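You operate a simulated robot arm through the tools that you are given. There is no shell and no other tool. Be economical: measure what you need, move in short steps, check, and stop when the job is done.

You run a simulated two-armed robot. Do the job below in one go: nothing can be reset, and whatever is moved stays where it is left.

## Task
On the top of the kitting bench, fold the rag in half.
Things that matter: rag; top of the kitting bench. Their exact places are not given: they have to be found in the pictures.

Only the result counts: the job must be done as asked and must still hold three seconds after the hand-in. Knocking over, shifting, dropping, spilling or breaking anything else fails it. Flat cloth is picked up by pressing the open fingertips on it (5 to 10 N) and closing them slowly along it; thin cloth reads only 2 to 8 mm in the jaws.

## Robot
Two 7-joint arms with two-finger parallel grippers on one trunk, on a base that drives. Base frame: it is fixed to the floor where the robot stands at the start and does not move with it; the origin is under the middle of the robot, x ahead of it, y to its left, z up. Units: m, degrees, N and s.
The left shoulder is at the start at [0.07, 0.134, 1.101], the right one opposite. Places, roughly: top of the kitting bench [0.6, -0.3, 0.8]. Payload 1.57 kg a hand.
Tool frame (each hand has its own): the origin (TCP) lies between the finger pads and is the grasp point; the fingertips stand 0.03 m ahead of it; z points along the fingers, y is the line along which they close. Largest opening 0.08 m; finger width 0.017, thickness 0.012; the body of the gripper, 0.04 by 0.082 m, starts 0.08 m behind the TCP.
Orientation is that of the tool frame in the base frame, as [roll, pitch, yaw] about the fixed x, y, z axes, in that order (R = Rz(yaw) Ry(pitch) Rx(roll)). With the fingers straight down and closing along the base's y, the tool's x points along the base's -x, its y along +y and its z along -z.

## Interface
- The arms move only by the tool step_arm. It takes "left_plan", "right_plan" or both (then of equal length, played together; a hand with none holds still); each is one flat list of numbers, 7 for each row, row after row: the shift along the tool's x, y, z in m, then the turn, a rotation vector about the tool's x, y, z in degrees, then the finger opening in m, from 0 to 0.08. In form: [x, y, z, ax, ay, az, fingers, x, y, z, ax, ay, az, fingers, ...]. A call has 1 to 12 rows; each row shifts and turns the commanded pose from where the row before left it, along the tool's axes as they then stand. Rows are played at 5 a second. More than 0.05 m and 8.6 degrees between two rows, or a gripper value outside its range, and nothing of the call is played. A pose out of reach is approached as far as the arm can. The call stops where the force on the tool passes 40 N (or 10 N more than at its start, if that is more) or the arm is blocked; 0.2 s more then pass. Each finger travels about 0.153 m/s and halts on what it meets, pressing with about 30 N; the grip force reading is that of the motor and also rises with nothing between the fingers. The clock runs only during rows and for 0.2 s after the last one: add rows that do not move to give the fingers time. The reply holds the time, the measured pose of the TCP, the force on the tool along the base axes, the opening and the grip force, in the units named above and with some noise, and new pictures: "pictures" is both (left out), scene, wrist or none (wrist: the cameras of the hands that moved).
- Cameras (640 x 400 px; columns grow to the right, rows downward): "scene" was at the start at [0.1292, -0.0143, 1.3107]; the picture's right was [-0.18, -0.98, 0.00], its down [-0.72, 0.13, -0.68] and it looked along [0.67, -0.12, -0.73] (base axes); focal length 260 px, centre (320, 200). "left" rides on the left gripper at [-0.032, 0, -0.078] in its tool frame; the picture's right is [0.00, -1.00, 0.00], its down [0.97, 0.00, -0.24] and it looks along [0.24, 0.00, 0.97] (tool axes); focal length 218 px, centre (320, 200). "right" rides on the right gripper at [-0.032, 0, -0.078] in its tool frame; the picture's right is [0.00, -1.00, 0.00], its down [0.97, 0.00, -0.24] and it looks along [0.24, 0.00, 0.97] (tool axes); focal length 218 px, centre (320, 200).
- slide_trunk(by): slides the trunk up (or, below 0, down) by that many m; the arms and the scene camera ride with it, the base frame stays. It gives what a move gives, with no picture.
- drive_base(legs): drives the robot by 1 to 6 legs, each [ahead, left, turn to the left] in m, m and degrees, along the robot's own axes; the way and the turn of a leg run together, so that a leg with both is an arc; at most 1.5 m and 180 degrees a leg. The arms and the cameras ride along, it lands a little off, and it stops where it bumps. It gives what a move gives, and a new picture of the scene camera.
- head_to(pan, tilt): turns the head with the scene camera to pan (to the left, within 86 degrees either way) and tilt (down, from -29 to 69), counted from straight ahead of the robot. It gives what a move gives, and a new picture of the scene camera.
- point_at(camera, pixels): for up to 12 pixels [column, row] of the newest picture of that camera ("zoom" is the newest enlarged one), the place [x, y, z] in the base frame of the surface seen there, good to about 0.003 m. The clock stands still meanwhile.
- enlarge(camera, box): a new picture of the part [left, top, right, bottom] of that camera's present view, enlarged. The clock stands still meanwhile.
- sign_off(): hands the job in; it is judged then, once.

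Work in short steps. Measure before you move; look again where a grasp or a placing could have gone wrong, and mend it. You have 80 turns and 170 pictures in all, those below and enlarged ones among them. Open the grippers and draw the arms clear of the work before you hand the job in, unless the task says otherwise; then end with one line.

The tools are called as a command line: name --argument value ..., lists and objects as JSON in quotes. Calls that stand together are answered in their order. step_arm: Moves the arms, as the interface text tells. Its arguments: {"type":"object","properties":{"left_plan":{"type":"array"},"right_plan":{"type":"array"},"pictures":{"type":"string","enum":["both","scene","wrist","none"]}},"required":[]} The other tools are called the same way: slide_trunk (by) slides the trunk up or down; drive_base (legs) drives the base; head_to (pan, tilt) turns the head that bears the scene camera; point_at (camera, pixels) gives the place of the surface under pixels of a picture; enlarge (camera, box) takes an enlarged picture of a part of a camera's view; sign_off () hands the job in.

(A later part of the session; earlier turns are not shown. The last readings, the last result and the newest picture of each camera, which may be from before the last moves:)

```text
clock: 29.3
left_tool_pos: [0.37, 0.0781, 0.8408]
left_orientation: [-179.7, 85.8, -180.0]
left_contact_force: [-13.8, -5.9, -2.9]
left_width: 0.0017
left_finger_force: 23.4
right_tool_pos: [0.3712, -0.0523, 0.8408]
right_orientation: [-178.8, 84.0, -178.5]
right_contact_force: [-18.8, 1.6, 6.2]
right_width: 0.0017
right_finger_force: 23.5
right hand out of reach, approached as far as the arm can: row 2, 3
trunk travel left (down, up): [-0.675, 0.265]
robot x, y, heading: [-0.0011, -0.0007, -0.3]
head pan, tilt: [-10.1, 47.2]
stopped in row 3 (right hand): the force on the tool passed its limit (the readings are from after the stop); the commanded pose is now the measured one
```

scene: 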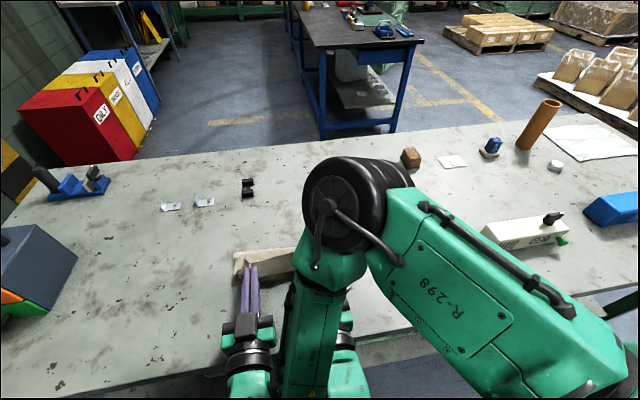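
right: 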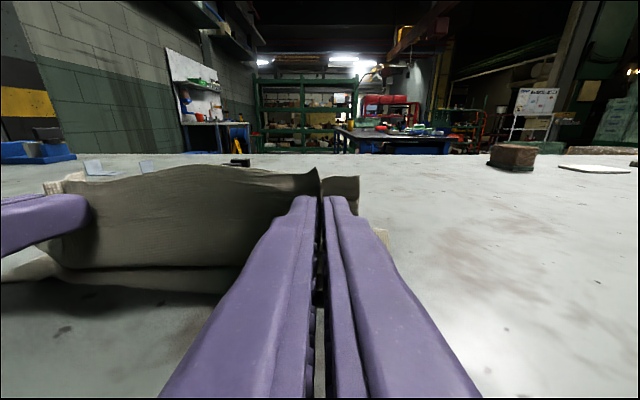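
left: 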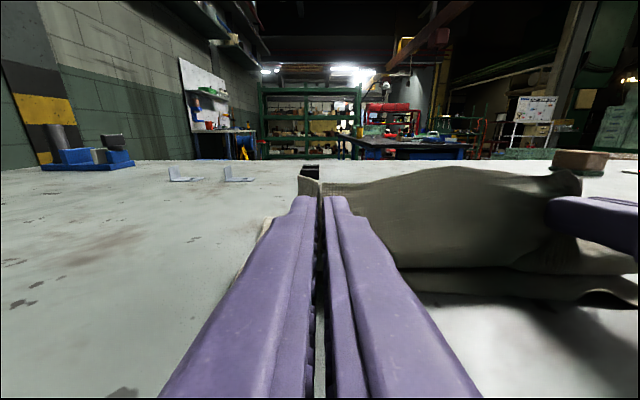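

The right arm has reached its limit at ~84°, with the edge strip standing above the near edge. I open the fingers slowly here; then I will back the base off so that the fingers withdraw horizontally.

step_arm --left_plan '[0, 0, 0, 0, 0, 0, 0.006, 0, 0, 0, 0, 0, 0, 0.012, 0, 0, 0, 0, 0, 0, 0.018, 0, 0, 0, 0, 0, 0, 0.025, 0, 0, 0, 0, 0, 0, 0.03]' --right_plan '[0, 0, 0, 0, 0, 0, 0.006, 0, 0, 0, 0, 0, 0, 0.012, 0, 0, 0, 0, 0, 0, 0.018, 0, 0, 0, 0, 0, 0, 0.025, 0, 0, 0, 0, 0, 0, 0.03]'

```text
clock: 30.5
left_tool_pos: [0.3696, 0.0788, 0.8406]
left_orientation: [178.7, 86.1, 178.7]
left_contact_force: [-15.2, -8.4, -23.0]
left_width: 0.03
left_finger_force: 0.1
right_tool_pos: [0.3712, -0.0526, 0.8419]
right_orientation: [-178.9, 84.4, -178.7]
right_contact_force: [-32.7, 4.2, -21.4]
right_width: 0.0298
right_finger_force: 0.0
trunk travel left (down, up): [-0.675, 0.265]
robot x, y, heading: [-0.0002, 0.0001, -0.0]
head pan, tilt: [-10.1, 47.2]
```

scene: 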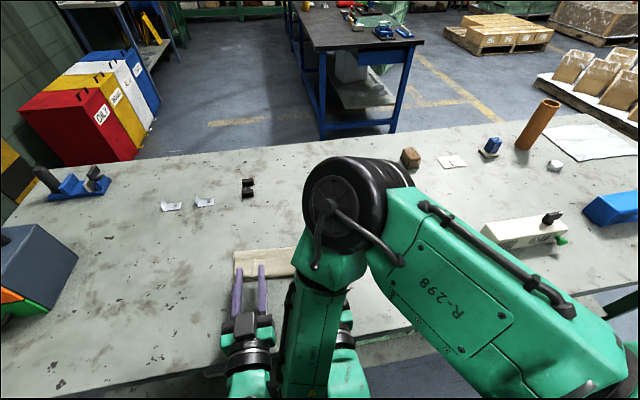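
right: 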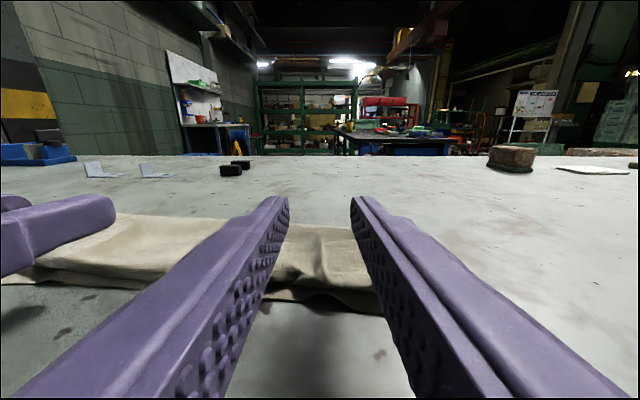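
left: 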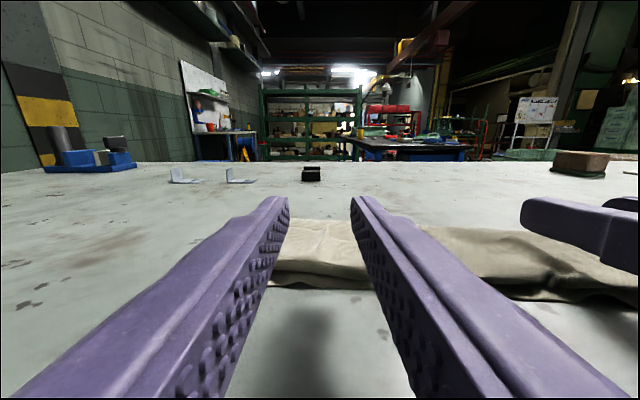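

The strip has dropped down between and below the fingers. I back the base 0.15 m to withdraw the fingers horizontally.

drive_base --legs '[[-0.15, 0, 0]]'

```text
clock: 31.9
left_tool_pos: [0.2247, 0.0786, 0.8403]
left_orientation: [179.1, 86.0, 179.1]
left_contact_force: [-0.3, 0.3, -0.5]
left_width: 0.03
left_finger_force: 0.0
right_tool_pos: [0.227, -0.0514, 0.8409]
right_orientation: [-178.9, 84.4, -178.7]
right_contact_force: [-0.7, -0.2, 0.3]
right_width: 0.0299
right_finger_force: 0.0
trunk travel left (down, up): [-0.675, 0.265]
robot x, y, heading: [-0.1532, 0.0034, 0.1]
head pan, tilt: [-10.1, 47.2]
```

scene: 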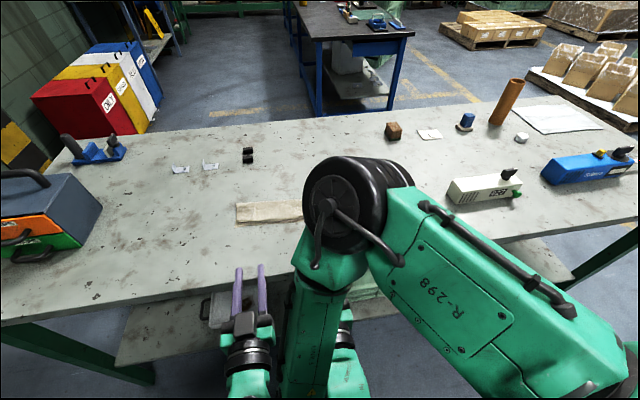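

The fingers are free and forces are nil. I raise both hands, spread them, and look at the cloth.

step_arm --left_plan '[-0.03, 0.02, 0, 0, 0, 0, 0.03, -0.03, 0.02, 0, 0, 0, 0, 0.03, -0.03, 0.02, 0, 0, 0, 0, 0.03, -0.03, 0.02, 0, 0, 5, 0, 0.03, -0.02, 0.02, 0, 0, 8, 0, 0.03, -0.02, 0.02, 0, 0, 8, 0, 0.03, -0.02, 0.02, 0, 0, 8, 0, 0.03]' --right_plan '[-0.03, -0.02, 0, 0, 0, 0, 0.03, -0.03, -0.02, 0, 0, 0, 0, 0.03, -0.03, -0.02, 0, 0, 0, 0, 0.03, -0.03, -0.02, 0, 0, 5, 0, 0.03, -0.02, -0.02, 0, 0, 8, 0, 0.03, -0.02, -0.02, 0, 0, 8, 0, 0.03, -0.02, -0.02, 0, 0, 8, 0, 0.03]' --pictures "scene"

```text
clock: 33.0
left_tool_pos: [0.2373, 0.1782, 0.9239]
left_orientation: [-178.8, 79.3, -178.4]
left_contact_force: [-0.1, 0.5, -0.7]
left_width: 0.03
left_finger_force: 0.1
left hand out of reach, approached as far as the arm can: row 4, 5
right_tool_pos: [0.1895, -0.1241, 0.8627]
right_orientation: [-177.3, 59.8, 175.7]
right_contact_force: [0.5, -0.3, 0.3]
right_width: 0.0301
right_finger_force: 0.1
right hand out of reach, approached as far as the arm can: row 4, 5
trunk travel left (down, up): [-0.675, 0.265]
robot x, y, heading: [-0.1464, 0.0, 0.1]
head pan, tilt: [-10.1, 47.2]
stopped in row 5 (right hand): the arm was blocked; the commanded pose is now the measured one
```

scene: 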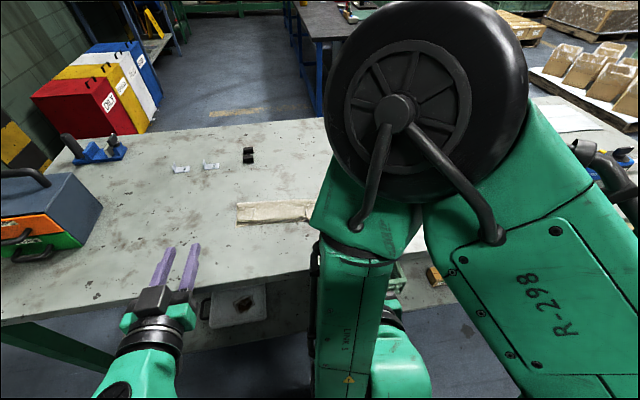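

The right elbow is in a folded posture; I rotate both hands back toward vertical in place while moving outward.

step_arm --right_plan '[0, -0.01, 0.02, 0, 8, 0, 0.03, 0, -0.01, 0.02, 0, 8, 0, 0.03, -0.01, -0.01, 0.01, 0, 8, 0, 0.03, -0.02, -0.01, 0, 0, 8, 0, 0.03, -0.02, -0.01, -0.01, 0, 8, 0, 0.03, -0.02, -0.01, -0.02, 0, 8, 0, 0.03, -0.02, -0.01, -0.03, 0, 8, 0, 0.03]' --left_plan '[0, 0.01, 0.02, 0, 8, 0, 0.03, 0, 0.01, 0.02, 0, 8, 0, 0.03, -0.01, 0.01, 0.01, 0, 8, 0, 0.03, -0.02, 0.01, 0, 0, 8, 0, 0.03, -0.02, 0.01, -0.01, 0, 8, 0, 0.03, -0.02, 0.01, -0.02, 0, 8, 0, 0.03, -0.02, 0.01, -0.03, 0, 8, 0, 0.03]' --pictures "scene"

```text
clock: 34.6
left_tool_pos: [0.3017, 0.2466, 1.0103]
left_orientation: [176.4, 41.8, -175.0]
left_contact_force: [0.7, 0.5, -0.5]
left_width: 0.0301
left_finger_force: 0.1
left hand out of reach, approached as far as the arm can: row 1, 2, 3, 4, 5, 7
right_tool_pos: [0.274, -0.1849, 0.9351]
right_orientation: [-179.6, 5.5, 175.3]
right_contact_force: [-0.1, 0.2, -0.3]
right_width: 0.0299
right_finger_force: 0.1
right hand out of reach, approached as far as the arm can: row 2
trunk travel left (down, up): [-0.675, 0.265]
robot x, y, heading: [-0.1546, 0.002, 0.1]
head pan, tilt: [-10.1, 47.2]
```

scene: 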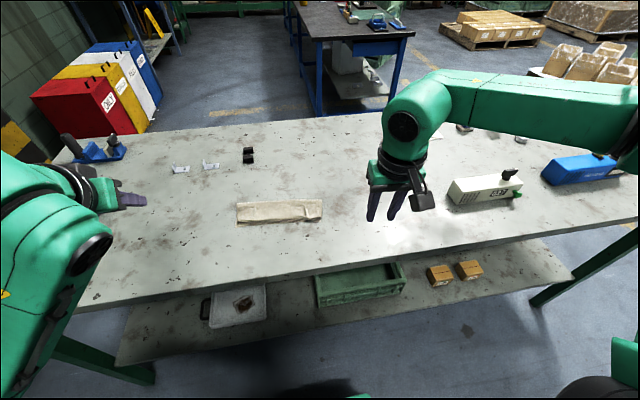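

The rag is now visible and looks folded, at (237–322, 200–223). I enlarge it.

enlarge --camera "scene" --box '[225, 180, 335, 245]'

point_at --camera "scene" --pixels '[[238, 204], [304, 200], [321, 200], [321, 216], [305, 220], [239, 222], [270, 212], [270, 221], [270, 203], [315, 208]]'

```text
5.82 times, centred on (280, 212) of scene
```

zoom: 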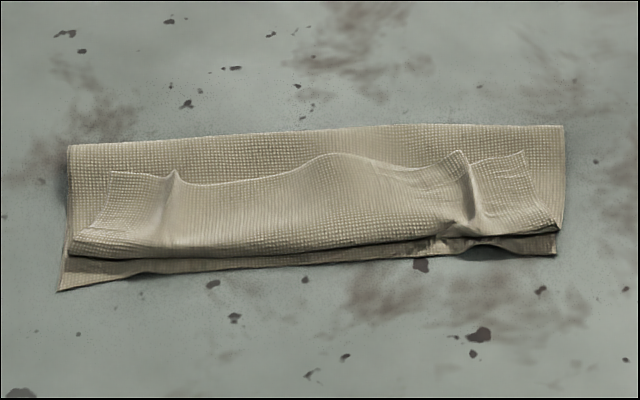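

```text
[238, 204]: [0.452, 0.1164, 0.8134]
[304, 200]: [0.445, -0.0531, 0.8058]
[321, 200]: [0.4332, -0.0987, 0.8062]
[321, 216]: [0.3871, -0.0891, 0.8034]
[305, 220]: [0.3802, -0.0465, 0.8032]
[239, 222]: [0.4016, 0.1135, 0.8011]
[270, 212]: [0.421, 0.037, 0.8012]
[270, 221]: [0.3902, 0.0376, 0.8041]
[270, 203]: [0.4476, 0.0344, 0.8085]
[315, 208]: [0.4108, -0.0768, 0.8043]
```

The top layer's edge strip flopped back (S-fold), so the edges don't meet. I'll reopen the rag and refold it with the fingers closing along x so the strip is clamped flat; first I drive forward 0.09 m with hands high.

drive_base --legs '[[0.09, 0, 0]]'

```text
clock: 35.7
left_tool_pos: [0.3886, 0.2445, 1.0108]
left_orientation: [176.2, 41.7, -175.3]
left_contact_force: [-1.0, 0.3, 0.5]
left_width: 0.0299
left_finger_force: 0.0
right_tool_pos: [0.3624, -0.1869, 0.9336]
right_orientation: [-179.7, 5.9, 175.3]
right_contact_force: [-0.2, -0.5, 0.2]
right_width: 0.0299
right_finger_force: 0.1
trunk travel left (down, up): [-0.675, 0.265]
robot x, y, heading: [-0.0592, -0.0009, -0.1]
head pan, tilt: [-10.1, 47.2]
```

scene: 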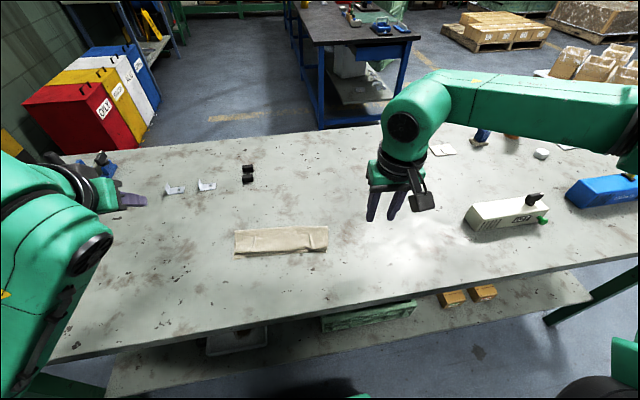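

I take a closer look and measure the ridges and the tail edge.

enlarge --camera "scene" --box '[225, 210, 335, 270]'

```text
5.82 times, centred on (280, 240) of scene
```

zoom: 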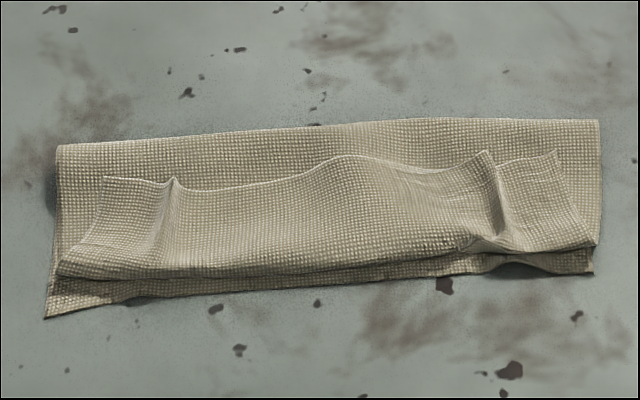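

point_at --camera "zoom" --pixels '[[62, 146], [598, 122], [592, 270], [46, 316], [105, 179], [173, 182], [345, 158], [487, 155], [555, 154], [500, 220], [160, 230], [330, 270]]'

```text
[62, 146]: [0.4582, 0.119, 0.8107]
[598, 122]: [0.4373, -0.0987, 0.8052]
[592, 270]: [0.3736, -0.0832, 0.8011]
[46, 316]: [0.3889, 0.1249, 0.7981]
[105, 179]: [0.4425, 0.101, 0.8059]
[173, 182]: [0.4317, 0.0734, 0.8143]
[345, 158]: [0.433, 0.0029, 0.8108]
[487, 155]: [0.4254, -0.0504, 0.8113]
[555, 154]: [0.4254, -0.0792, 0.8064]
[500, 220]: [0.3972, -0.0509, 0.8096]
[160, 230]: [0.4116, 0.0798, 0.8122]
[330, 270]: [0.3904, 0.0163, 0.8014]
```

Ridges stand at (0.425, 0.076) left and (0.42, -0.050) right, top z≈0.812. I straighten both hands and bring them above these ridges.

step_arm --left_plan '[0, 0, 0, 0, 8.4, 0, 0.03, 0, 0, 0, 0, 8.4, 0, 0.03, 0, 0, 0, 0, 8.4, 0, 0.03, 0, 0, 0, 0, 8.4, 0, 0.03, 0, 0, 0, 0, 8.1, 0, 0.03, -0.0072, -0.0337, 0.022, 0, 0, 4.5, 0.03, -0.0072, -0.0337, 0.022, 0, 0, 0, 0.03, -0.0072, -0.0337, 0.022, 0, 0, 0, 0.03, -0.0072, -0.0337, 0.022, 0, 0, 0, 0.03, -0.0072, -0.0337, 0.022, 0, 0, 0, 0.03, 0, 0, 0, 0, 0, 0, 0.03]' --right_plan '[0, 0, 0, 0, 5.8, 0, 0.03, 0, 0, 0, 0, 0, -4.7, 0.03, 0, 0, 0, 0, 0, 0, 0.03, 0, 0, 0, 0, 0, 0, 0.03, 0, 0, 0, 0, 0, 0, 0.03, -0.0115, 0.0273, 0.0067, 0, 0, 0, 0.03, -0.0115, 0.0273, 0.0067, 0, 0, 0, 0.03, -0.0115, 0.0273, 0.0067, 0, 0, 0, 0.03, -0.0115, 0.0273, 0.0067, 0, 0, 0, 0.03, -0.0115, 0.0273, 0.0067, 0, 0, 0, 0.03, 0, 0, 0, 0, 0, 0, 0.03]' --pictures "wrist"

```text
clock: 38.1
left_tool_pos: [0.4345, 0.0843, 0.8923]
left_orientation: [177.1, -0.1, -177.3]
left_contact_force: [0.8, 0.1, 0.6]
left_width: 0.0301
left_finger_force: 0.1
right_tool_pos: [0.42, -0.0502, 0.9006]
right_orientation: [-179.6, 0.1, 179.9]
right_contact_force: [-0.4, -0.6, 0.0]
right_width: 0.0302
right_finger_force: 0.2
trunk travel left (down, up): [-0.675, 0.265]
robot x, y, heading: [-0.0645, -0.0001, 0.3]
head pan, tilt: [-10.1, 47.2]
```

right: 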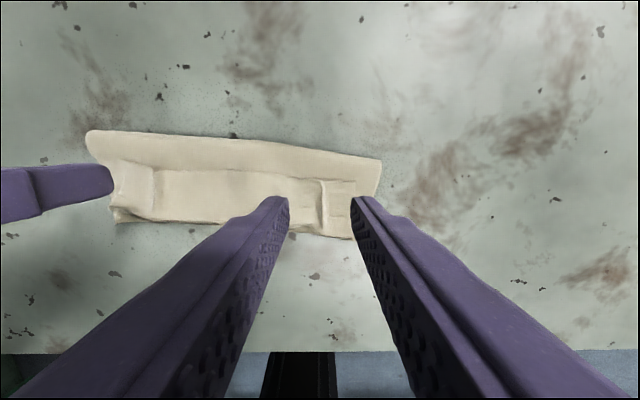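
left: 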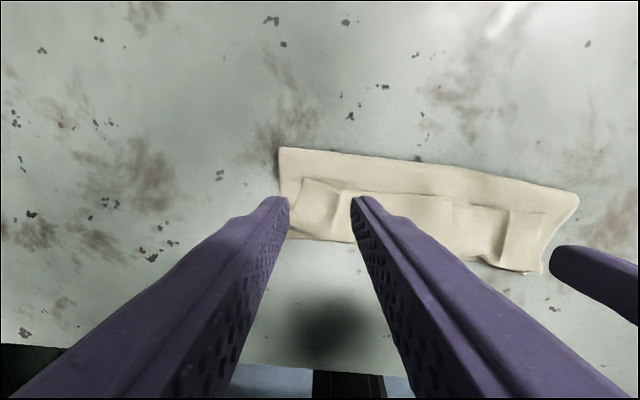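

The ridges appear near (340,205) in the left view and (322,205) in the right view; I measure them.

point_at --camera "left" --pixels '[[343, 193], [335, 215], [303, 180], [440, 195]]'

point_at --camera "right" --pixels '[[322, 182], [324, 205], [350, 182], [250, 172]]'

enlarge --camera "right" --box '[80, 120, 400, 260]'

```text
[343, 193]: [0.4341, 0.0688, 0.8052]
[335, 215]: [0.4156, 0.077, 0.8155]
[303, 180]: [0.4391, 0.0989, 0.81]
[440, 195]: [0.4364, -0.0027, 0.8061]
```

```text
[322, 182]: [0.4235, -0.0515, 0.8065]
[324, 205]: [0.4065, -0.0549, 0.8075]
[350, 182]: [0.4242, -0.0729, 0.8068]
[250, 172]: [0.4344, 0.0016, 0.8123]
```

```text
2.00 times, centred on (240, 190) of right
```

zoom: 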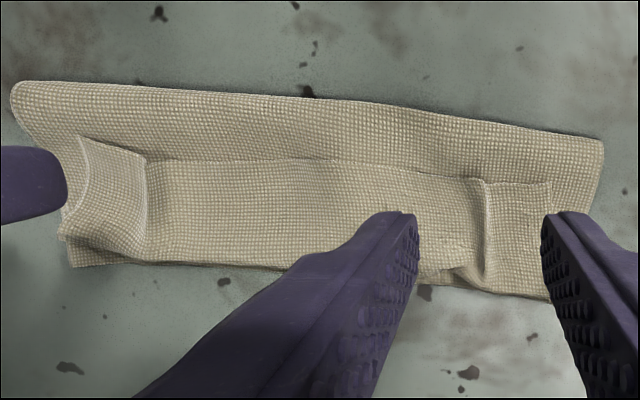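

I align over the ridges and descend to ~8 mm above the cloth.

step_arm --left_plan '[0.0075, -0.009, 0.02, -2.9, 0, 0, 0.03, 0, 0, 0.02, 0, 0, 2.7, 0.03, 0, 0, 0.01, 0, 0, 0, 0.03, 0, 0, 0, 0, 0, 0, 0.03]' --right_plan '[0.004, -0.003, 0.02, 0, 0, 0, 0.03, 0, 0, 0.025, 0, 0, 0, 0.03, 0, 0, 0.013, 0, 0, 0, 0.03, 0, 0, 0, 0, 0, 0, 0.03]' --pictures "wrist"

```text
clock: 39.1
left_tool_pos: [0.4268, 0.0789, 0.8414]
left_orientation: [174.2, -0.4, 179.9]
left_contact_force: [-0.4, -0.4, -0.6]
left_width: 0.0301
left_finger_force: 0.0
right_tool_pos: [0.4166, -0.0545, 0.8421]
right_orientation: [-179.6, -0.1, 179.9]
right_contact_force: [-0.9, 0.5, 0.6]
right_width: 0.0299
right_finger_force: 0.0
trunk travel left (down, up): [-0.675, 0.265]
robot x, y, heading: [-0.0661, 0.002, 0.1]
head pan, tilt: [-10.1, 47.2]
```

right: 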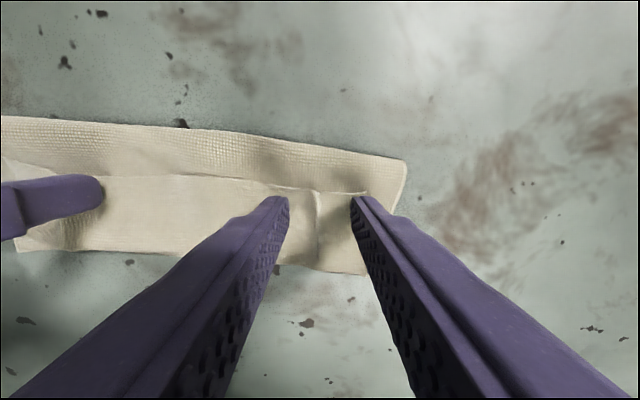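
left: 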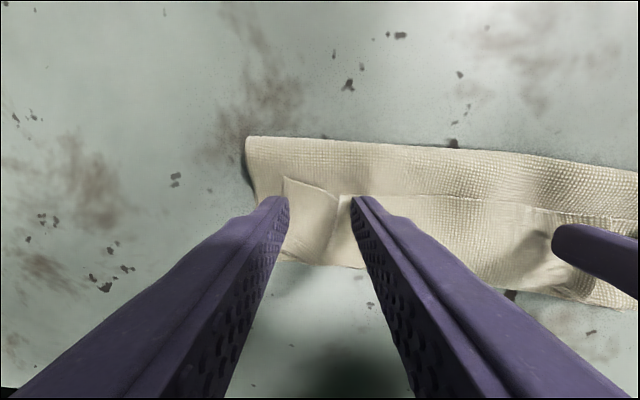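

The roll correction went the wrong way (174°); I undo it and lower both carefully toward contact.

step_arm --left_plan '[0, -0.002, 0, 5.8, 0, 0, 0.03, 0, 0, 0.002, 0, 0, 0, 0.03, 0, 0, 0.002, 0, 0, 0, 0.03, 0, 0, 0, 0, 0, 0, 0.03]' --right_plan '[0, 0, 0, 0, 0, 0, 0.03, 0, 0, 0.002, 0, 0, 0, 0.03, 0, 0, 0.002, 0, 0, 0, 0.03, 0, 0, 0.001, 0, 0, 0, 0.03]' --pictures "none"

```text
clock: 40.1
left_tool_pos: [0.4284, 0.0775, 0.8361]
left_orientation: [-179.9, -0.5, 179.9]
left_contact_force: [-0.6, 0.2, 0.0]
left_width: 0.0301
left_finger_force: 0.1
right_tool_pos: [0.4164, -0.0536, 0.8362]
right_orientation: [-179.5, 0.0, 179.9]
right_contact_force: [0.1, -0.8, 0.3]
right_width: 0.0299
right_finger_force: 0.0
trunk travel left (down, up): [-0.675, 0.265]
robot x, y, heading: [-0.0642, -0.0006, -0.1]
head pan, tilt: [-10.1, 47.2]
```

Tips are at z≈0.806 with the ridges standing between them. I lower 2 mm more and close slowly.

step_arm --left_plan '[0, 0, 0.001, 0, 0, 0, 0.03, 0, 0, 0.001, 0, 0, 0, 0.03, 0, 0, 0, 0, 0, 0, 0.026, 0, 0, 0, 0, 0, 0, 0.022, 0, 0, 0, 0, 0, 0, 0.018, 0, 0, 0, 0, 0, 0, 0.014, 0, 0, 0, 0, 0, 0, 0.01, 0, 0, 0, 0, 0, 0, 0.006, 0, 0, 0, 0, 0, 0, 0.003, 0, 0, 0, 0, 0, 0, 0, 0, 0, 0, 0, 0, 0, 0]' --right_plan '[0, 0, 0.001, 0, 0, 0, 0.03, 0, 0, 0.001, 0, 0, 0, 0.03, 0, 0, 0, 0, 0, 0, 0.026, 0, 0, 0, 0, 0, 0, 0.022, 0, 0, 0, 0, 0, 0, 0.018, 0, 0, 0, 0, 0, 0, 0.014, 0, 0, 0, 0, 0, 0, 0.01, 0, 0, 0, 0, 0, 0, 0.006, 0, 0, 0, 0, 0, 0, 0.003, 0, 0, 0, 0, 0, 0, 0, 0, 0, 0, 0, 0, 0, 0]' --pictures "wrist"

```text
clock: 42.5
left_tool_pos: [0.4268, 0.076, 0.8344]
left_orientation: [-179.9, -0.4, -180.0]
left_contact_force: [-0.1, -7.1, 0.2]
left_width: 0.0019
left_finger_force: 23.6
right_tool_pos: [0.4147, -0.0535, 0.8361]
right_orientation: [-179.7, -0.1, 180.0]
right_contact_force: [0.3, 6.8, 0.2]
right_width: 0.002
right_finger_force: 23.8
trunk travel left (down, up): [-0.675, 0.265]
robot x, y, heading: [-0.0618, 0.0011, 0.1]
head pan, tilt: [-10.1, 47.2]
```

right: 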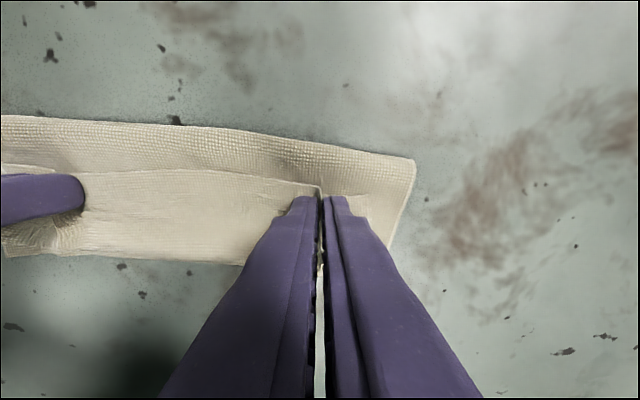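
left: 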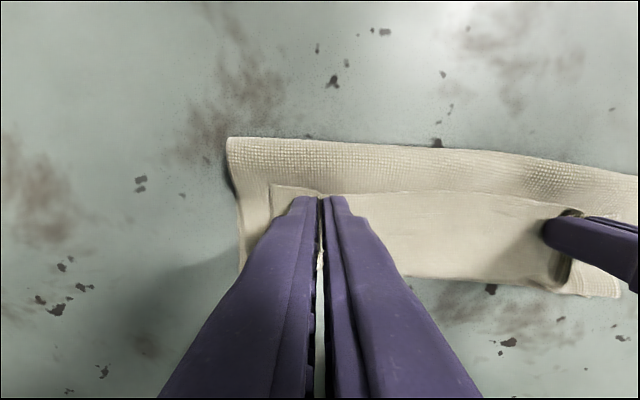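

Both hands hold the tail edge. I carry it up and forward to reopen the rag to x≈0.56.

step_arm --left_plan '[0, 0, -0.03, 0, 0, 0, 0, -0.01, 0, -0.03, 0, 0, 0, 0, -0.02, 0, -0.02, 0, 0, 0, 0, -0.025, 0, -0.005, 0, 0, 0, 0, -0.025, 0, 0, 0, 0, 0, 0, -0.025, 0, 0.015, 0, 0, 0, 0, -0.02, 0, 0.03, 0, 0, 0, 0, -0.01, 0, 0.03, 0, 0, 0, 0, 0, 0, 0.007, 0, 0, 0, 0, 0, 0, 0, 0, 0, 0, 0]' --right_plan '[0, 0, -0.03, 0, 0, 0, 0, -0.01, 0, -0.03, 0, 0, 0, 0, -0.02, 0, -0.02, 0, 0, 0, 0, -0.025, 0, -0.005, 0, 0, 0, 0, -0.025, 0, 0, 0, 0, 0, 0, -0.025, 0, 0.015, 0, 0, 0, 0, -0.02, 0, 0.03, 0, 0, 0, 0, -0.01, 0, 0.03, 0, 0, 0, 0, 0, 0, 0.007, 0, 0, 0, 0, 0, 0, 0, 0, 0, 0, 0]'

```text
clock: 44.7
left_tool_pos: [0.5393, 0.0739, 0.8604]
left_orientation: [-179.9, -0.3, 179.9]
left_contact_force: [-2.2, -14.1, -3.2]
left_width: 0.0017
left_finger_force: 23.6
left hand out of reach, approached as far as the arm can: row 7, 8
right_tool_pos: [0.5125, -0.0542, 0.8402]
right_orientation: [-179.7, 0.1, -180.0]
right_contact_force: [3.3, 14.3, 2.5]
right_width: 0.0017
right_finger_force: 23.2
right hand out of reach, approached as far as the arm can: row 7, 8
trunk travel left (down, up): [-0.675, 0.265]
robot x, y, heading: [-0.0632, -0.003, -0.0]
head pan, tilt: [-10.1, 47.2]
```

scene: 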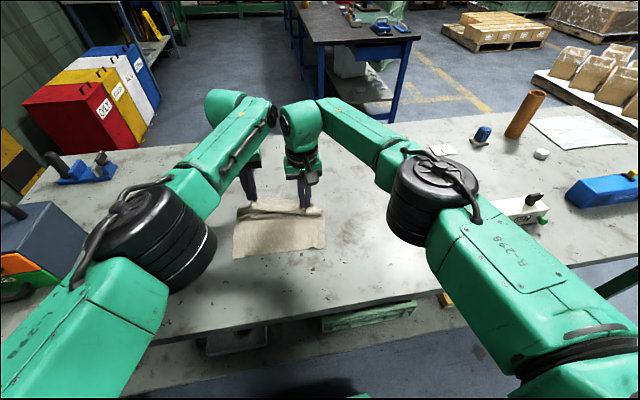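
right: 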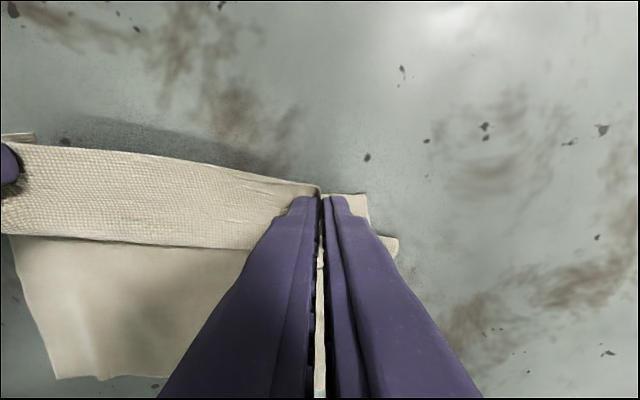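
left: 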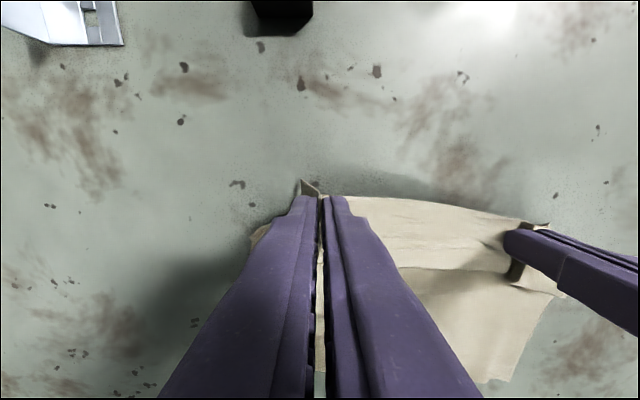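

Arms are short of reach at x≈0.54/0.51. I drive the base 0.035 m forward to finish the unfolding.

drive_base --legs '[[0.035, 0, 0]]'

```text
clock: 45.5
left_tool_pos: [0.572, 0.0758, 0.8624]
left_orientation: [-179.7, -0.2, 179.9]
left_contact_force: [-3.5, -17.4, -2.1]
left_width: 0.0017
left_finger_force: 23.7
right_tool_pos: [0.5453, -0.0554, 0.8416]
right_orientation: [-179.8, 0.2, -180.0]
right_contact_force: [3.0, 17.7, 2.7]
right_width: 0.0018
right_finger_force: 23.6
trunk travel left (down, up): [-0.675, 0.265]
robot x, y, heading: [-0.0268, 0.0006, -0.0]
head pan, tilt: [-10.1, 47.2]
```

scene: 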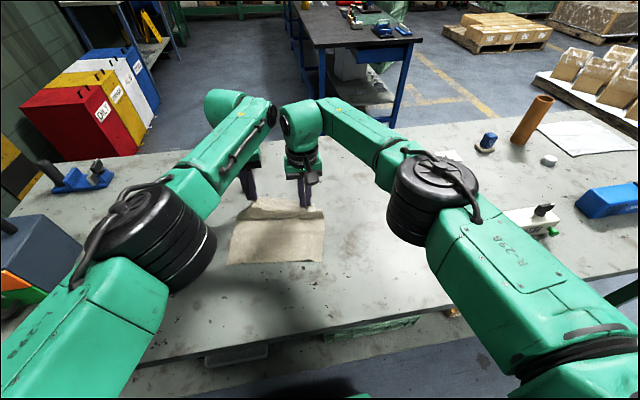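

Now I lower to the bench, open, and rise to look.

step_arm --left_plan '[0, 0, 0.02, 0, 0, 0, 0, 0, 0, 0.006, 0, 0, 0, 0, 0, 0, 0, 0, 0, 0, 0.01, 0, 0, 0, 0, 0, 0, 0.025, 0, 0, 0, 0, 0, 0, 0.035, 0, 0, -0.03, 0, 0, 0, 0.035, 0, 0, -0.04, 0, 0, 0, 0.035, 0.02, 0.02, -0.03, 0, 0, 0, 0.035]' --right_plan '[0, 0, 0.003, 0, 0, 0, 0, 0, 0, 0.002, 0, 0, 0, 0, 0, 0, 0, 0, 0, 0, 0.01, 0, 0, 0, 0, 0, 0, 0.025, 0, 0, 0, 0, 0, 0, 0.035, 0, 0, -0.03, 0, 0, 0, 0.035, 0, 0, -0.04, 0, 0, 0, 0.035, 0.02, -0.02, -0.03, 0, 0, 0, 0.035]'

```text
clock: 47.3
left_tool_pos: [0.568, 0.0781, 0.9136]
left_orientation: [179.9, -0.4, 179.9]
left_contact_force: [0.5, -1.1, 0.7]
left_width: 0.0351
left_finger_force: 0.0
left hand out of reach, approached as far as the arm can: row 8
right_tool_pos: [0.527, -0.0771, 0.9343]
right_orientation: [-179.9, 0.1, -180.0]
right_contact_force: [0.0, -0.2, -1.1]
right_width: 0.0351
right_finger_force: 0.0
trunk travel left (down, up): [-0.675, 0.265]
robot x, y, heading: [-0.0295, -0.0015, 0.1]
head pan, tilt: [-10.1, 47.2]
```

scene: 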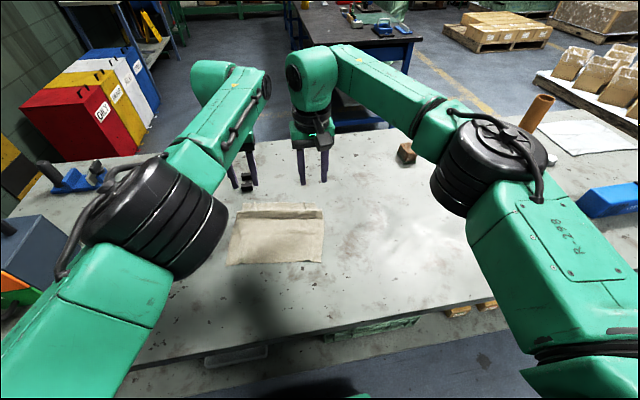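
right: 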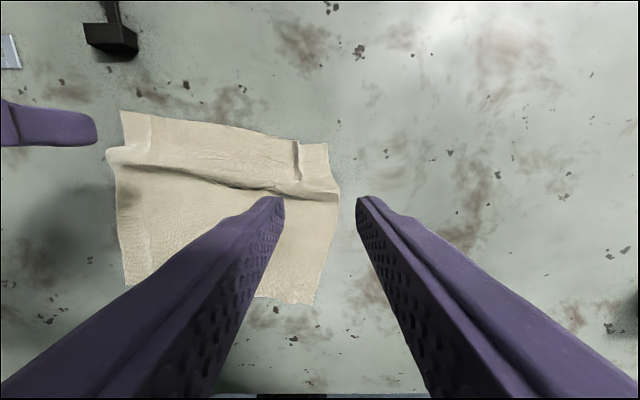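
left: 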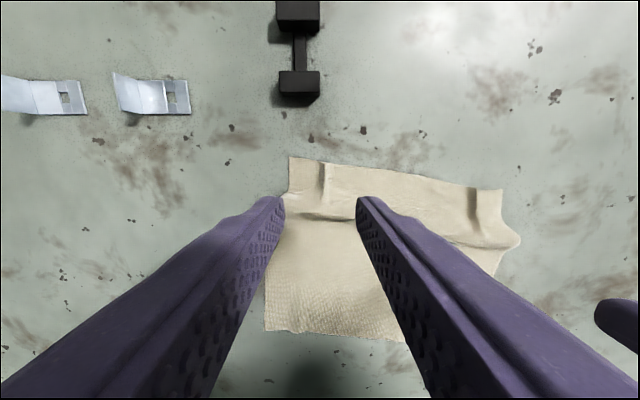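

The rag is reopened with a residual crease. I measure its outline from the wrist views and enlarge.

enlarge --camera "right" --box '[90, 90, 370, 320]'

point_at --camera "right" --pixels '[[122, 112], [200, 122], [297, 143], [326, 145], [340, 195], [314, 302], [126, 283], [215, 180], [240, 128]]'

point_at --camera "left" --pixels '[[290, 159], [400, 173], [500, 190], [520, 243], [266, 329], [325, 164], [475, 190]]'

```text
1.74 times, centred on (230, 205) of right
```

zoom: 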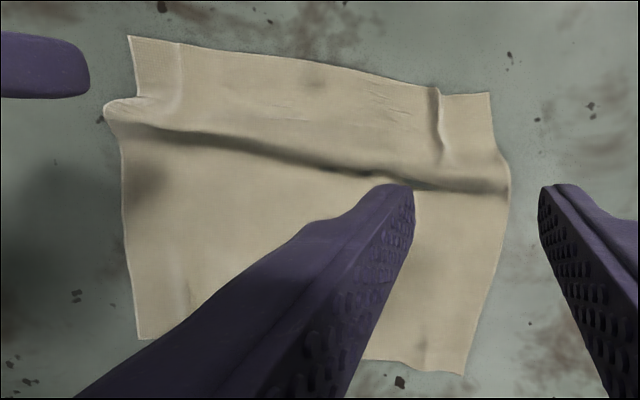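

```text
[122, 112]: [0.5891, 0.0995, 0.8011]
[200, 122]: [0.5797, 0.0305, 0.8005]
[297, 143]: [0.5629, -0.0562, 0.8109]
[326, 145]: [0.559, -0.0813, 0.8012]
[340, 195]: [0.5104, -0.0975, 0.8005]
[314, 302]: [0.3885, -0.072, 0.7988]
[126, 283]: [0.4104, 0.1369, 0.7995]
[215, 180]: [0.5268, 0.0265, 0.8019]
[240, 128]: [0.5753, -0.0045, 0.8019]
```

```text
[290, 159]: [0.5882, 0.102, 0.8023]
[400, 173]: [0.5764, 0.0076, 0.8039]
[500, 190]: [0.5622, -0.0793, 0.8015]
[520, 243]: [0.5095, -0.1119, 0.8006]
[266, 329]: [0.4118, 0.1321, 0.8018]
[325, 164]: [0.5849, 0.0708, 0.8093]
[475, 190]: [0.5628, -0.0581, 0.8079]
```

The rag now lies rotated about 7° clockwise. I square the robot to it: turn -7° and shift left 0.07 m and ahead 0.03 m, hands high.

drive_base --legs '[[0, 0, -7], [0.03, 0.07, 0]]'

```text
clock: 48.9
left_tool_pos: [0.6121, 0.0708, 0.9118]
left_orientation: [-179.9, -0.3, 172.9]
left_contact_force: [0.1, 0.4, 0.5]
left_width: 0.0351
left_finger_force: 0.1
right_tool_pos: [0.5514, -0.0771, 0.9345]
right_orientation: [-179.9, 0.0, 173.1]
right_contact_force: [0.0, -0.3, -0.5]
right_width: 0.0349
right_finger_force: 0.0
trunk travel left (down, up): [-0.675, 0.265]
robot x, y, heading: [0.0099, 0.0651, -7.0]
head pan, tilt: [-10.1, 47.2]
```

scene: 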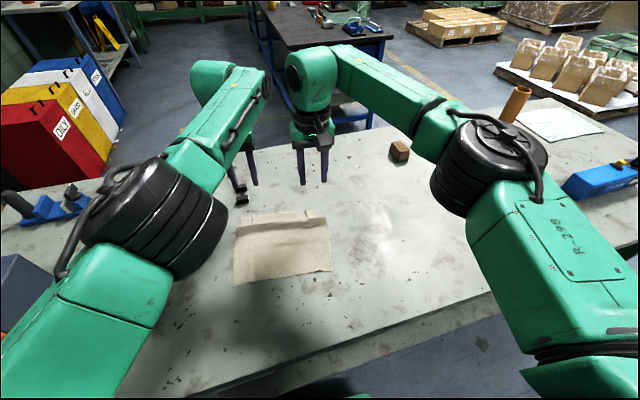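

Squared up. I turn both hands 90° about their fingers (so they close along the fold direction), pulling back slightly.

step_arm --left_plan '[0.02, 0, -0.01, 0, 0, 0, 0.03, 0, 0, 0, 0, 0, -8.2, 0.03, 0, 0, 0, 0, 0, -8.2, 0.03, 0, 0, 0, 0, 0, -8.2, 0.03, 0, 0, 0, 0, 0, -8.2, 0.03, 0, 0, 0, 0, 0, -8.2, 0.03, 0, 0, 0, 0, 0, -8.2, 0.03, 0, 0, 0, 0, 0, -8.2, 0.03, 0, 0, 0, 0, 0, -8.2, 0.03, 0, 0, 0, 0, 0, -8.2, 0.03, 0, 0, 0, 0, 0, -8.2, 0.03, 0, 0, 0, 0, 0, -8, 0.03]' --right_plan '[0, 0, 0, 0, 0, 0, 0.03, 0, 0, 0, 0, 0, 8.2, 0.03, 0, 0, 0, 0, 0, 8.2, 0.03, 0, 0, 0, 0, 0, 8.2, 0.03, 0, 0, 0, 0, 0, 8.2, 0.03, 0, 0, 0, 0, 0, 8.2, 0.03, 0, 0, 0, 0, 0, 8.2, 0.03, 0, 0, 0, 0, 0, 8.2, 0.03, 0, 0, 0, 0, 0, 8.2, 0.03, 0, 0, 0, 0, 0, 8.2, 0.03, 0, 0, 0, 0, 0, 8.2, 0.03, 0, 0, 0, 0, 0, 8, 0.03]'

```text
clock: 51.5
left_tool_pos: [0.6122, 0.0726, 0.9115]
left_orientation: [179.6, -0.2, -97.0]
left_contact_force: [-0.3, -0.7, -0.1]
left_width: 0.03
left_finger_force: 0.0
left hand out of reach, approached as far as the arm can: row 1
right_tool_pos: [0.5539, -0.0771, 0.934]
right_orientation: [180.0, 0.2, 82.8]
right_contact_force: [0.5, -0.1, 0.8]
right_width: 0.03
right_finger_force: 0.1
trunk travel left (down, up): [-0.675, 0.265]
robot x, y, heading: [0.0067, 0.0675, -7.1]
head pan, tilt: [-10.1, 47.2]
```

scene: 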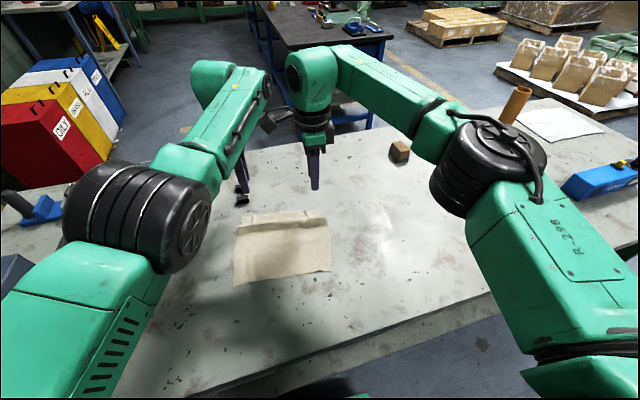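
right: 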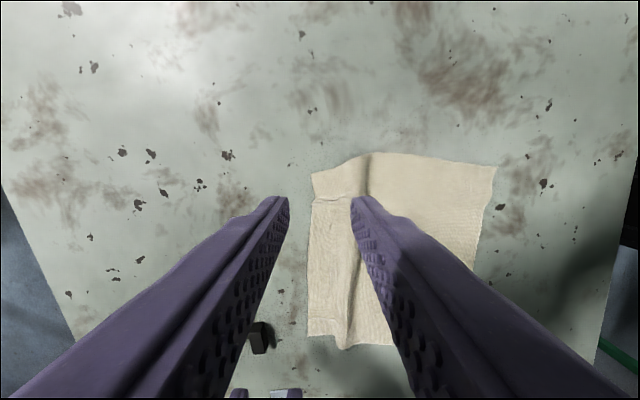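
left: 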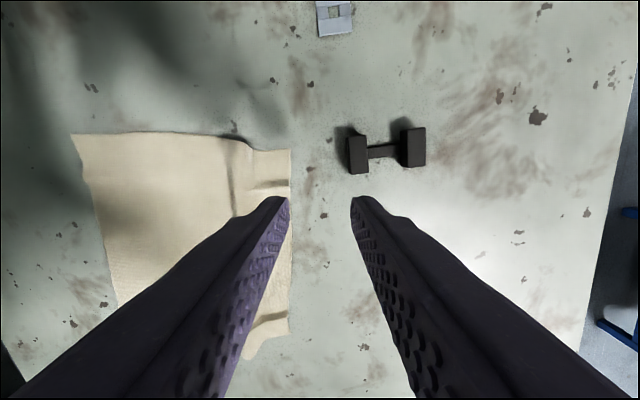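

The hands now close along the fold direction. I measure the far corners precisely in these views.

point_at --camera "left" --pixels '[[289, 152], [287, 183], [291, 230], [288, 315], [287, 332], [75, 136], [232, 180]]'

point_at --camera "right" --pixels '[[313, 175], [314, 199], [310, 250], [308, 334], [493, 168]]'

```text
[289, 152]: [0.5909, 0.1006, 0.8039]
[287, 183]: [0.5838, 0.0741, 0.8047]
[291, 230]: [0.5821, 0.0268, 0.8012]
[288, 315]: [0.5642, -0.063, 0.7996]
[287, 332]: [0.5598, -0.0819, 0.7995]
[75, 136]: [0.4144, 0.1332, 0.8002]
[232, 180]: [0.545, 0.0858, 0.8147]
```

```text
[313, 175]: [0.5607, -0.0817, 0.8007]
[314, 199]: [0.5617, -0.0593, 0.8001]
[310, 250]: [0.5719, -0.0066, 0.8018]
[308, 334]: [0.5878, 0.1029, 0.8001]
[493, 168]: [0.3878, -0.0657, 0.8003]
```

I position each hand so its outer finger sits at the far edge near a corner, and descend to ~8 mm above the cloth.

step_arm --left_plan '[-0.0117, 0.0397, 0, 0, 0, 0, 0.03, 0, 0, 0.025, 0, 0, 0, 0.03, 0, 0, 0.025, 0, 0, 0, 0.03, 0, 0, 0.021, 0, 0, 0, 0.03, 0, 0, 0, 0, 0, 0, 0.03]' --right_plan '[0.0083, -0.0074, 0.02, 0, 0, 0, 0.03, 0, 0, 0.025, 0, 0, 0, 0.03, 0, 0, 0.025, 0, 0, 0, 0.03, 0, 0, 0.024, 0, 0, 0, 0.03, 0, 0, 0, 0, 0, 0, 0.03]' --pictures "wrist"

```text
clock: 52.7
left_tool_pos: [0.6118, 0.0708, 0.8413]
left_orientation: [179.7, -0.2, -97.1]
left_contact_force: [0.2, 0.6, 0.2]
left_width: 0.0301
left_finger_force: 0.0
left hand out of reach, approached as far as the arm can: row 1
right_tool_pos: [0.5466, -0.0677, 0.8398]
right_orientation: [-180.0, 0.2, 83.0]
right_contact_force: [0.1, 0.5, 0.2]
right_width: 0.0301
right_finger_force: 0.1
trunk travel left (down, up): [-0.675, 0.265]
robot x, y, heading: [0.0084, 0.0632, -7.2]
head pan, tilt: [-10.1, 47.2]
```

right: 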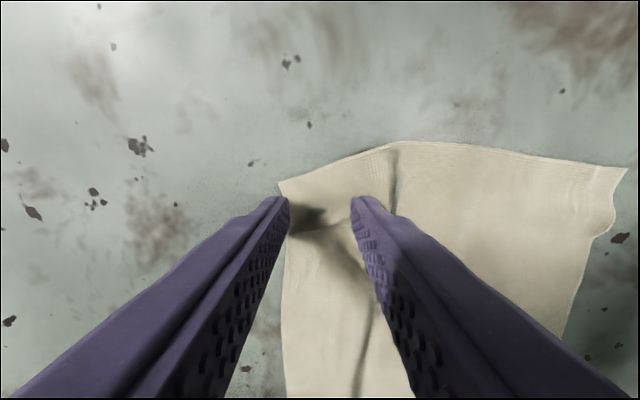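
left: 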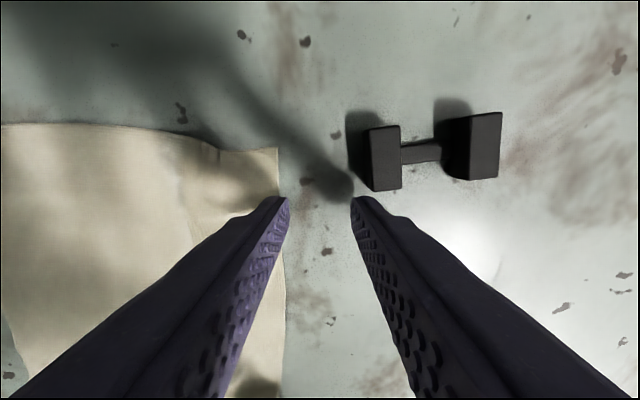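

The right is placed well; the left's sideways row was not carried out. I repeat it in smaller steps.

step_arm --left_plan '[0, 0, -0.01, 0, 0, 0, 0.03, -0.003, 0.01, 0, 0, 0, 0, 0.03, -0.003, 0.01, 0, 0, 0, 0, 0.03, -0.003, 0.01, 0, 0, 0, 0, 0.03, -0.003, 0.01, 0, 0, 0, 0, 0.03, 0, 0, 0, 0, 0, 0, 0.03]' --pictures "wrist"

```text
clock: 53.7
left_tool_pos: [0.5882, 0.0856, 0.8513]
left_orientation: [-179.9, -0.1, -95.9]
left_contact_force: [6.5, 0.1, -0.2]
left_width: 0.03
left_finger_force: 0.1
left hand out of reach, approached as far as the arm can: row 2
right_tool_pos: [0.5436, -0.0611, 0.8407]
right_orientation: [-179.7, 0.1, 84.3]
right_contact_force: [-6.0, 0.8, 2.2]
right_width: 0.0301
right_finger_force: 0.0
trunk travel left (down, up): [-0.675, 0.265]
robot x, y, heading: [0.0074, 0.0659, -6.8]
head pan, tilt: [-10.1, 47.2]
stopped in row 4 (right hand): the force on the tool passed its limit (the readings are from after the stop); the commanded pose is now the measured one
```

left: 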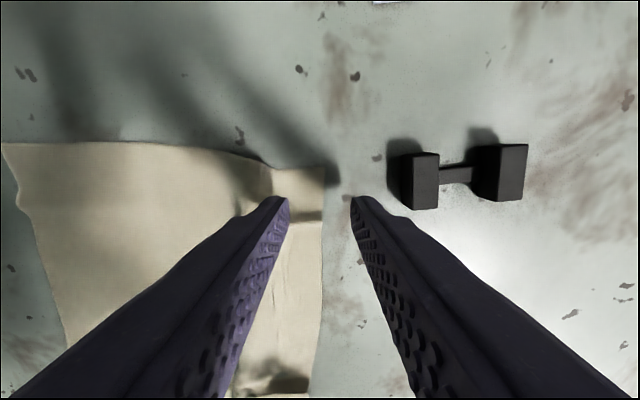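

Equal and opposite forces show the arms touching each other. I look at the scene to see how they stand.

head_to --pan 0 --tilt 40

```text
clock: 54.5
left_tool_pos: [0.5882, 0.0857, 0.8517]
left_orientation: [-180.0, 0.1, -96.0]
left_contact_force: [12.0, -1.1, -2.1]
left_width: 0.03
left_finger_force: 0.0
right_tool_pos: [0.5449, -0.0633, 0.8399]
right_orientation: [-179.6, 0.1, 84.2]
right_contact_force: [-11.5, 1.0, 1.3]
right_width: 0.03
right_finger_force: 0.1
trunk travel left (down, up): [-0.675, 0.265]
robot x, y, heading: [0.0101, 0.0666, -6.9]
head pan, tilt: [0.0, 40.0]
```

scene: 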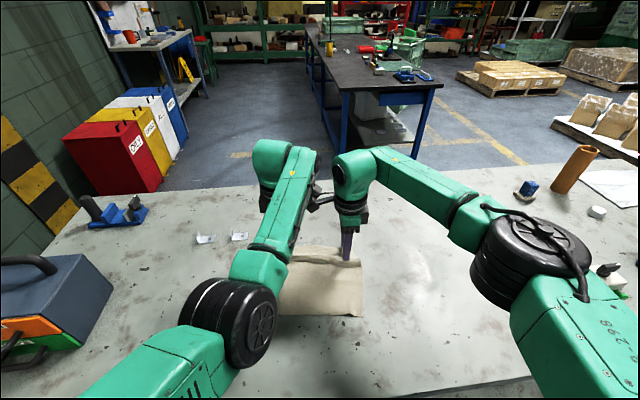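

A bracket on each wrist now faces the other hand and they touch. I raise the left hand, move it outward and turn it 180° so its bracket faces outward.

step_arm --left_plan '[-0.02, 0, -0.01, 0, 0, 0, 0.03, -0.02, 0, -0.03, 0, 0, 0, 0.03, 0, 0, -0.03, 0, 0, 8.4, 0.03, 0, 0, 0, 0, 0, 8.4, 0.03, 0, 0, 0, 0, 0, 8.4, 0.03, 0, 0, 0, 0, 0, 8.4, 0.03, 0, 0, 0, 0, 0, 8.4, 0.03, 0, 0, 0, 0, 0, 8.4, 0.03, 0, 0, 0, 0, 0, 8.4, 0.03, 0, 0, 0, 0, 0, 8.4, 0.03, 0, 0, 0, 0, 0, 8.4, 0.03, 0, 0, 0, 0, 0, 8.4, 0.03]' --pictures "none"

step_arm --left_plan '[0, 0, 0, 0, 0, 8.4, 0.03, 0, 0, 0, 0, 0, 8.4, 0.03, 0, 0, 0, 0, 0, 8.4, 0.03, 0, 0, 0, 0, 0, 8.4, 0.03, 0, 0, 0, 0, 0, 8.4, 0.03, 0, 0, 0, 0, 0, 8.4, 0.03, 0, 0, 0, 0, 0, 8.4, 0.03, 0, 0, 0, 0, 0, 8.4, 0.03, 0, 0, 0, 0, 0, 8.4, 0.03, 0, 0, 0, 0, 0, 8.4, 0.03, 0, 0, 0, 0, 0, 8.4, 0.03, 0, 0, 0, 0, 0, 3, 0.03]' --pictures "both"

```text
clock: 57.0
left_tool_pos: [0.5921, 0.1244, 0.9218]
left_orientation: [-179.9, 0.0, 179.8]
left_contact_force: [0.0, -0.5, -0.6]
left_width: 0.0297
left_finger_force: 0.1
right_tool_pos: [0.5448, -0.0622, 0.8405]
right_orientation: [-179.6, 0.0, 84.2]
right_contact_force: [0.1, 0.3, 0.3]
right_width: 0.03
right_finger_force: 0.0
trunk travel left (down, up): [-0.675, 0.265]
robot x, y, heading: [0.008, 0.0691, -6.8]
head pan, tilt: [0.0, 40.0]
```

```text
clock: 59.6
left_tool_pos: [0.5921, 0.1255, 0.9216]
left_orientation: [179.9, 0.1, 84.4]
left_contact_force: [-0.2, -0.2, 0.1]
left_width: 0.0299
left_finger_force: 0.1
right_tool_pos: [0.545, -0.0619, 0.8409]
right_orientation: [-179.6, 0.1, 84.2]
right_contact_force: [0.9, -0.1, -1.0]
right_width: 0.03
right_finger_force: 0.1
trunk travel left (down, up): [-0.675, 0.265]
robot x, y, heading: [0.0113, 0.0652, -7.3]
head pan, tilt: [0.0, 40.0]
```

scene: 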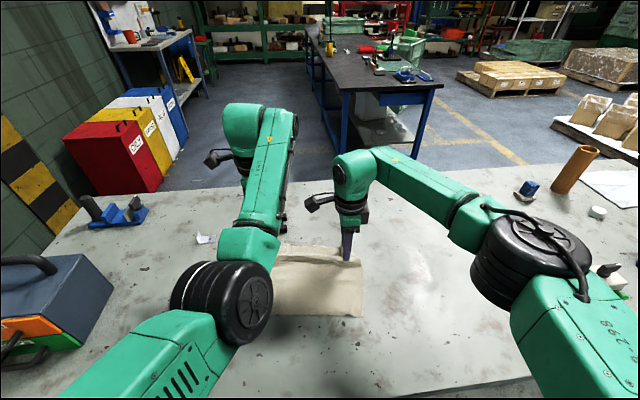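
left: 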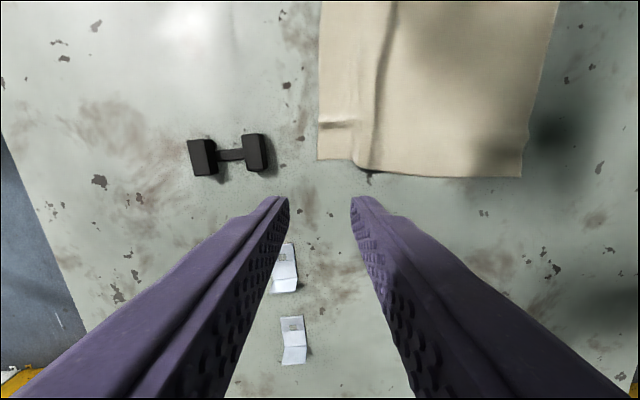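

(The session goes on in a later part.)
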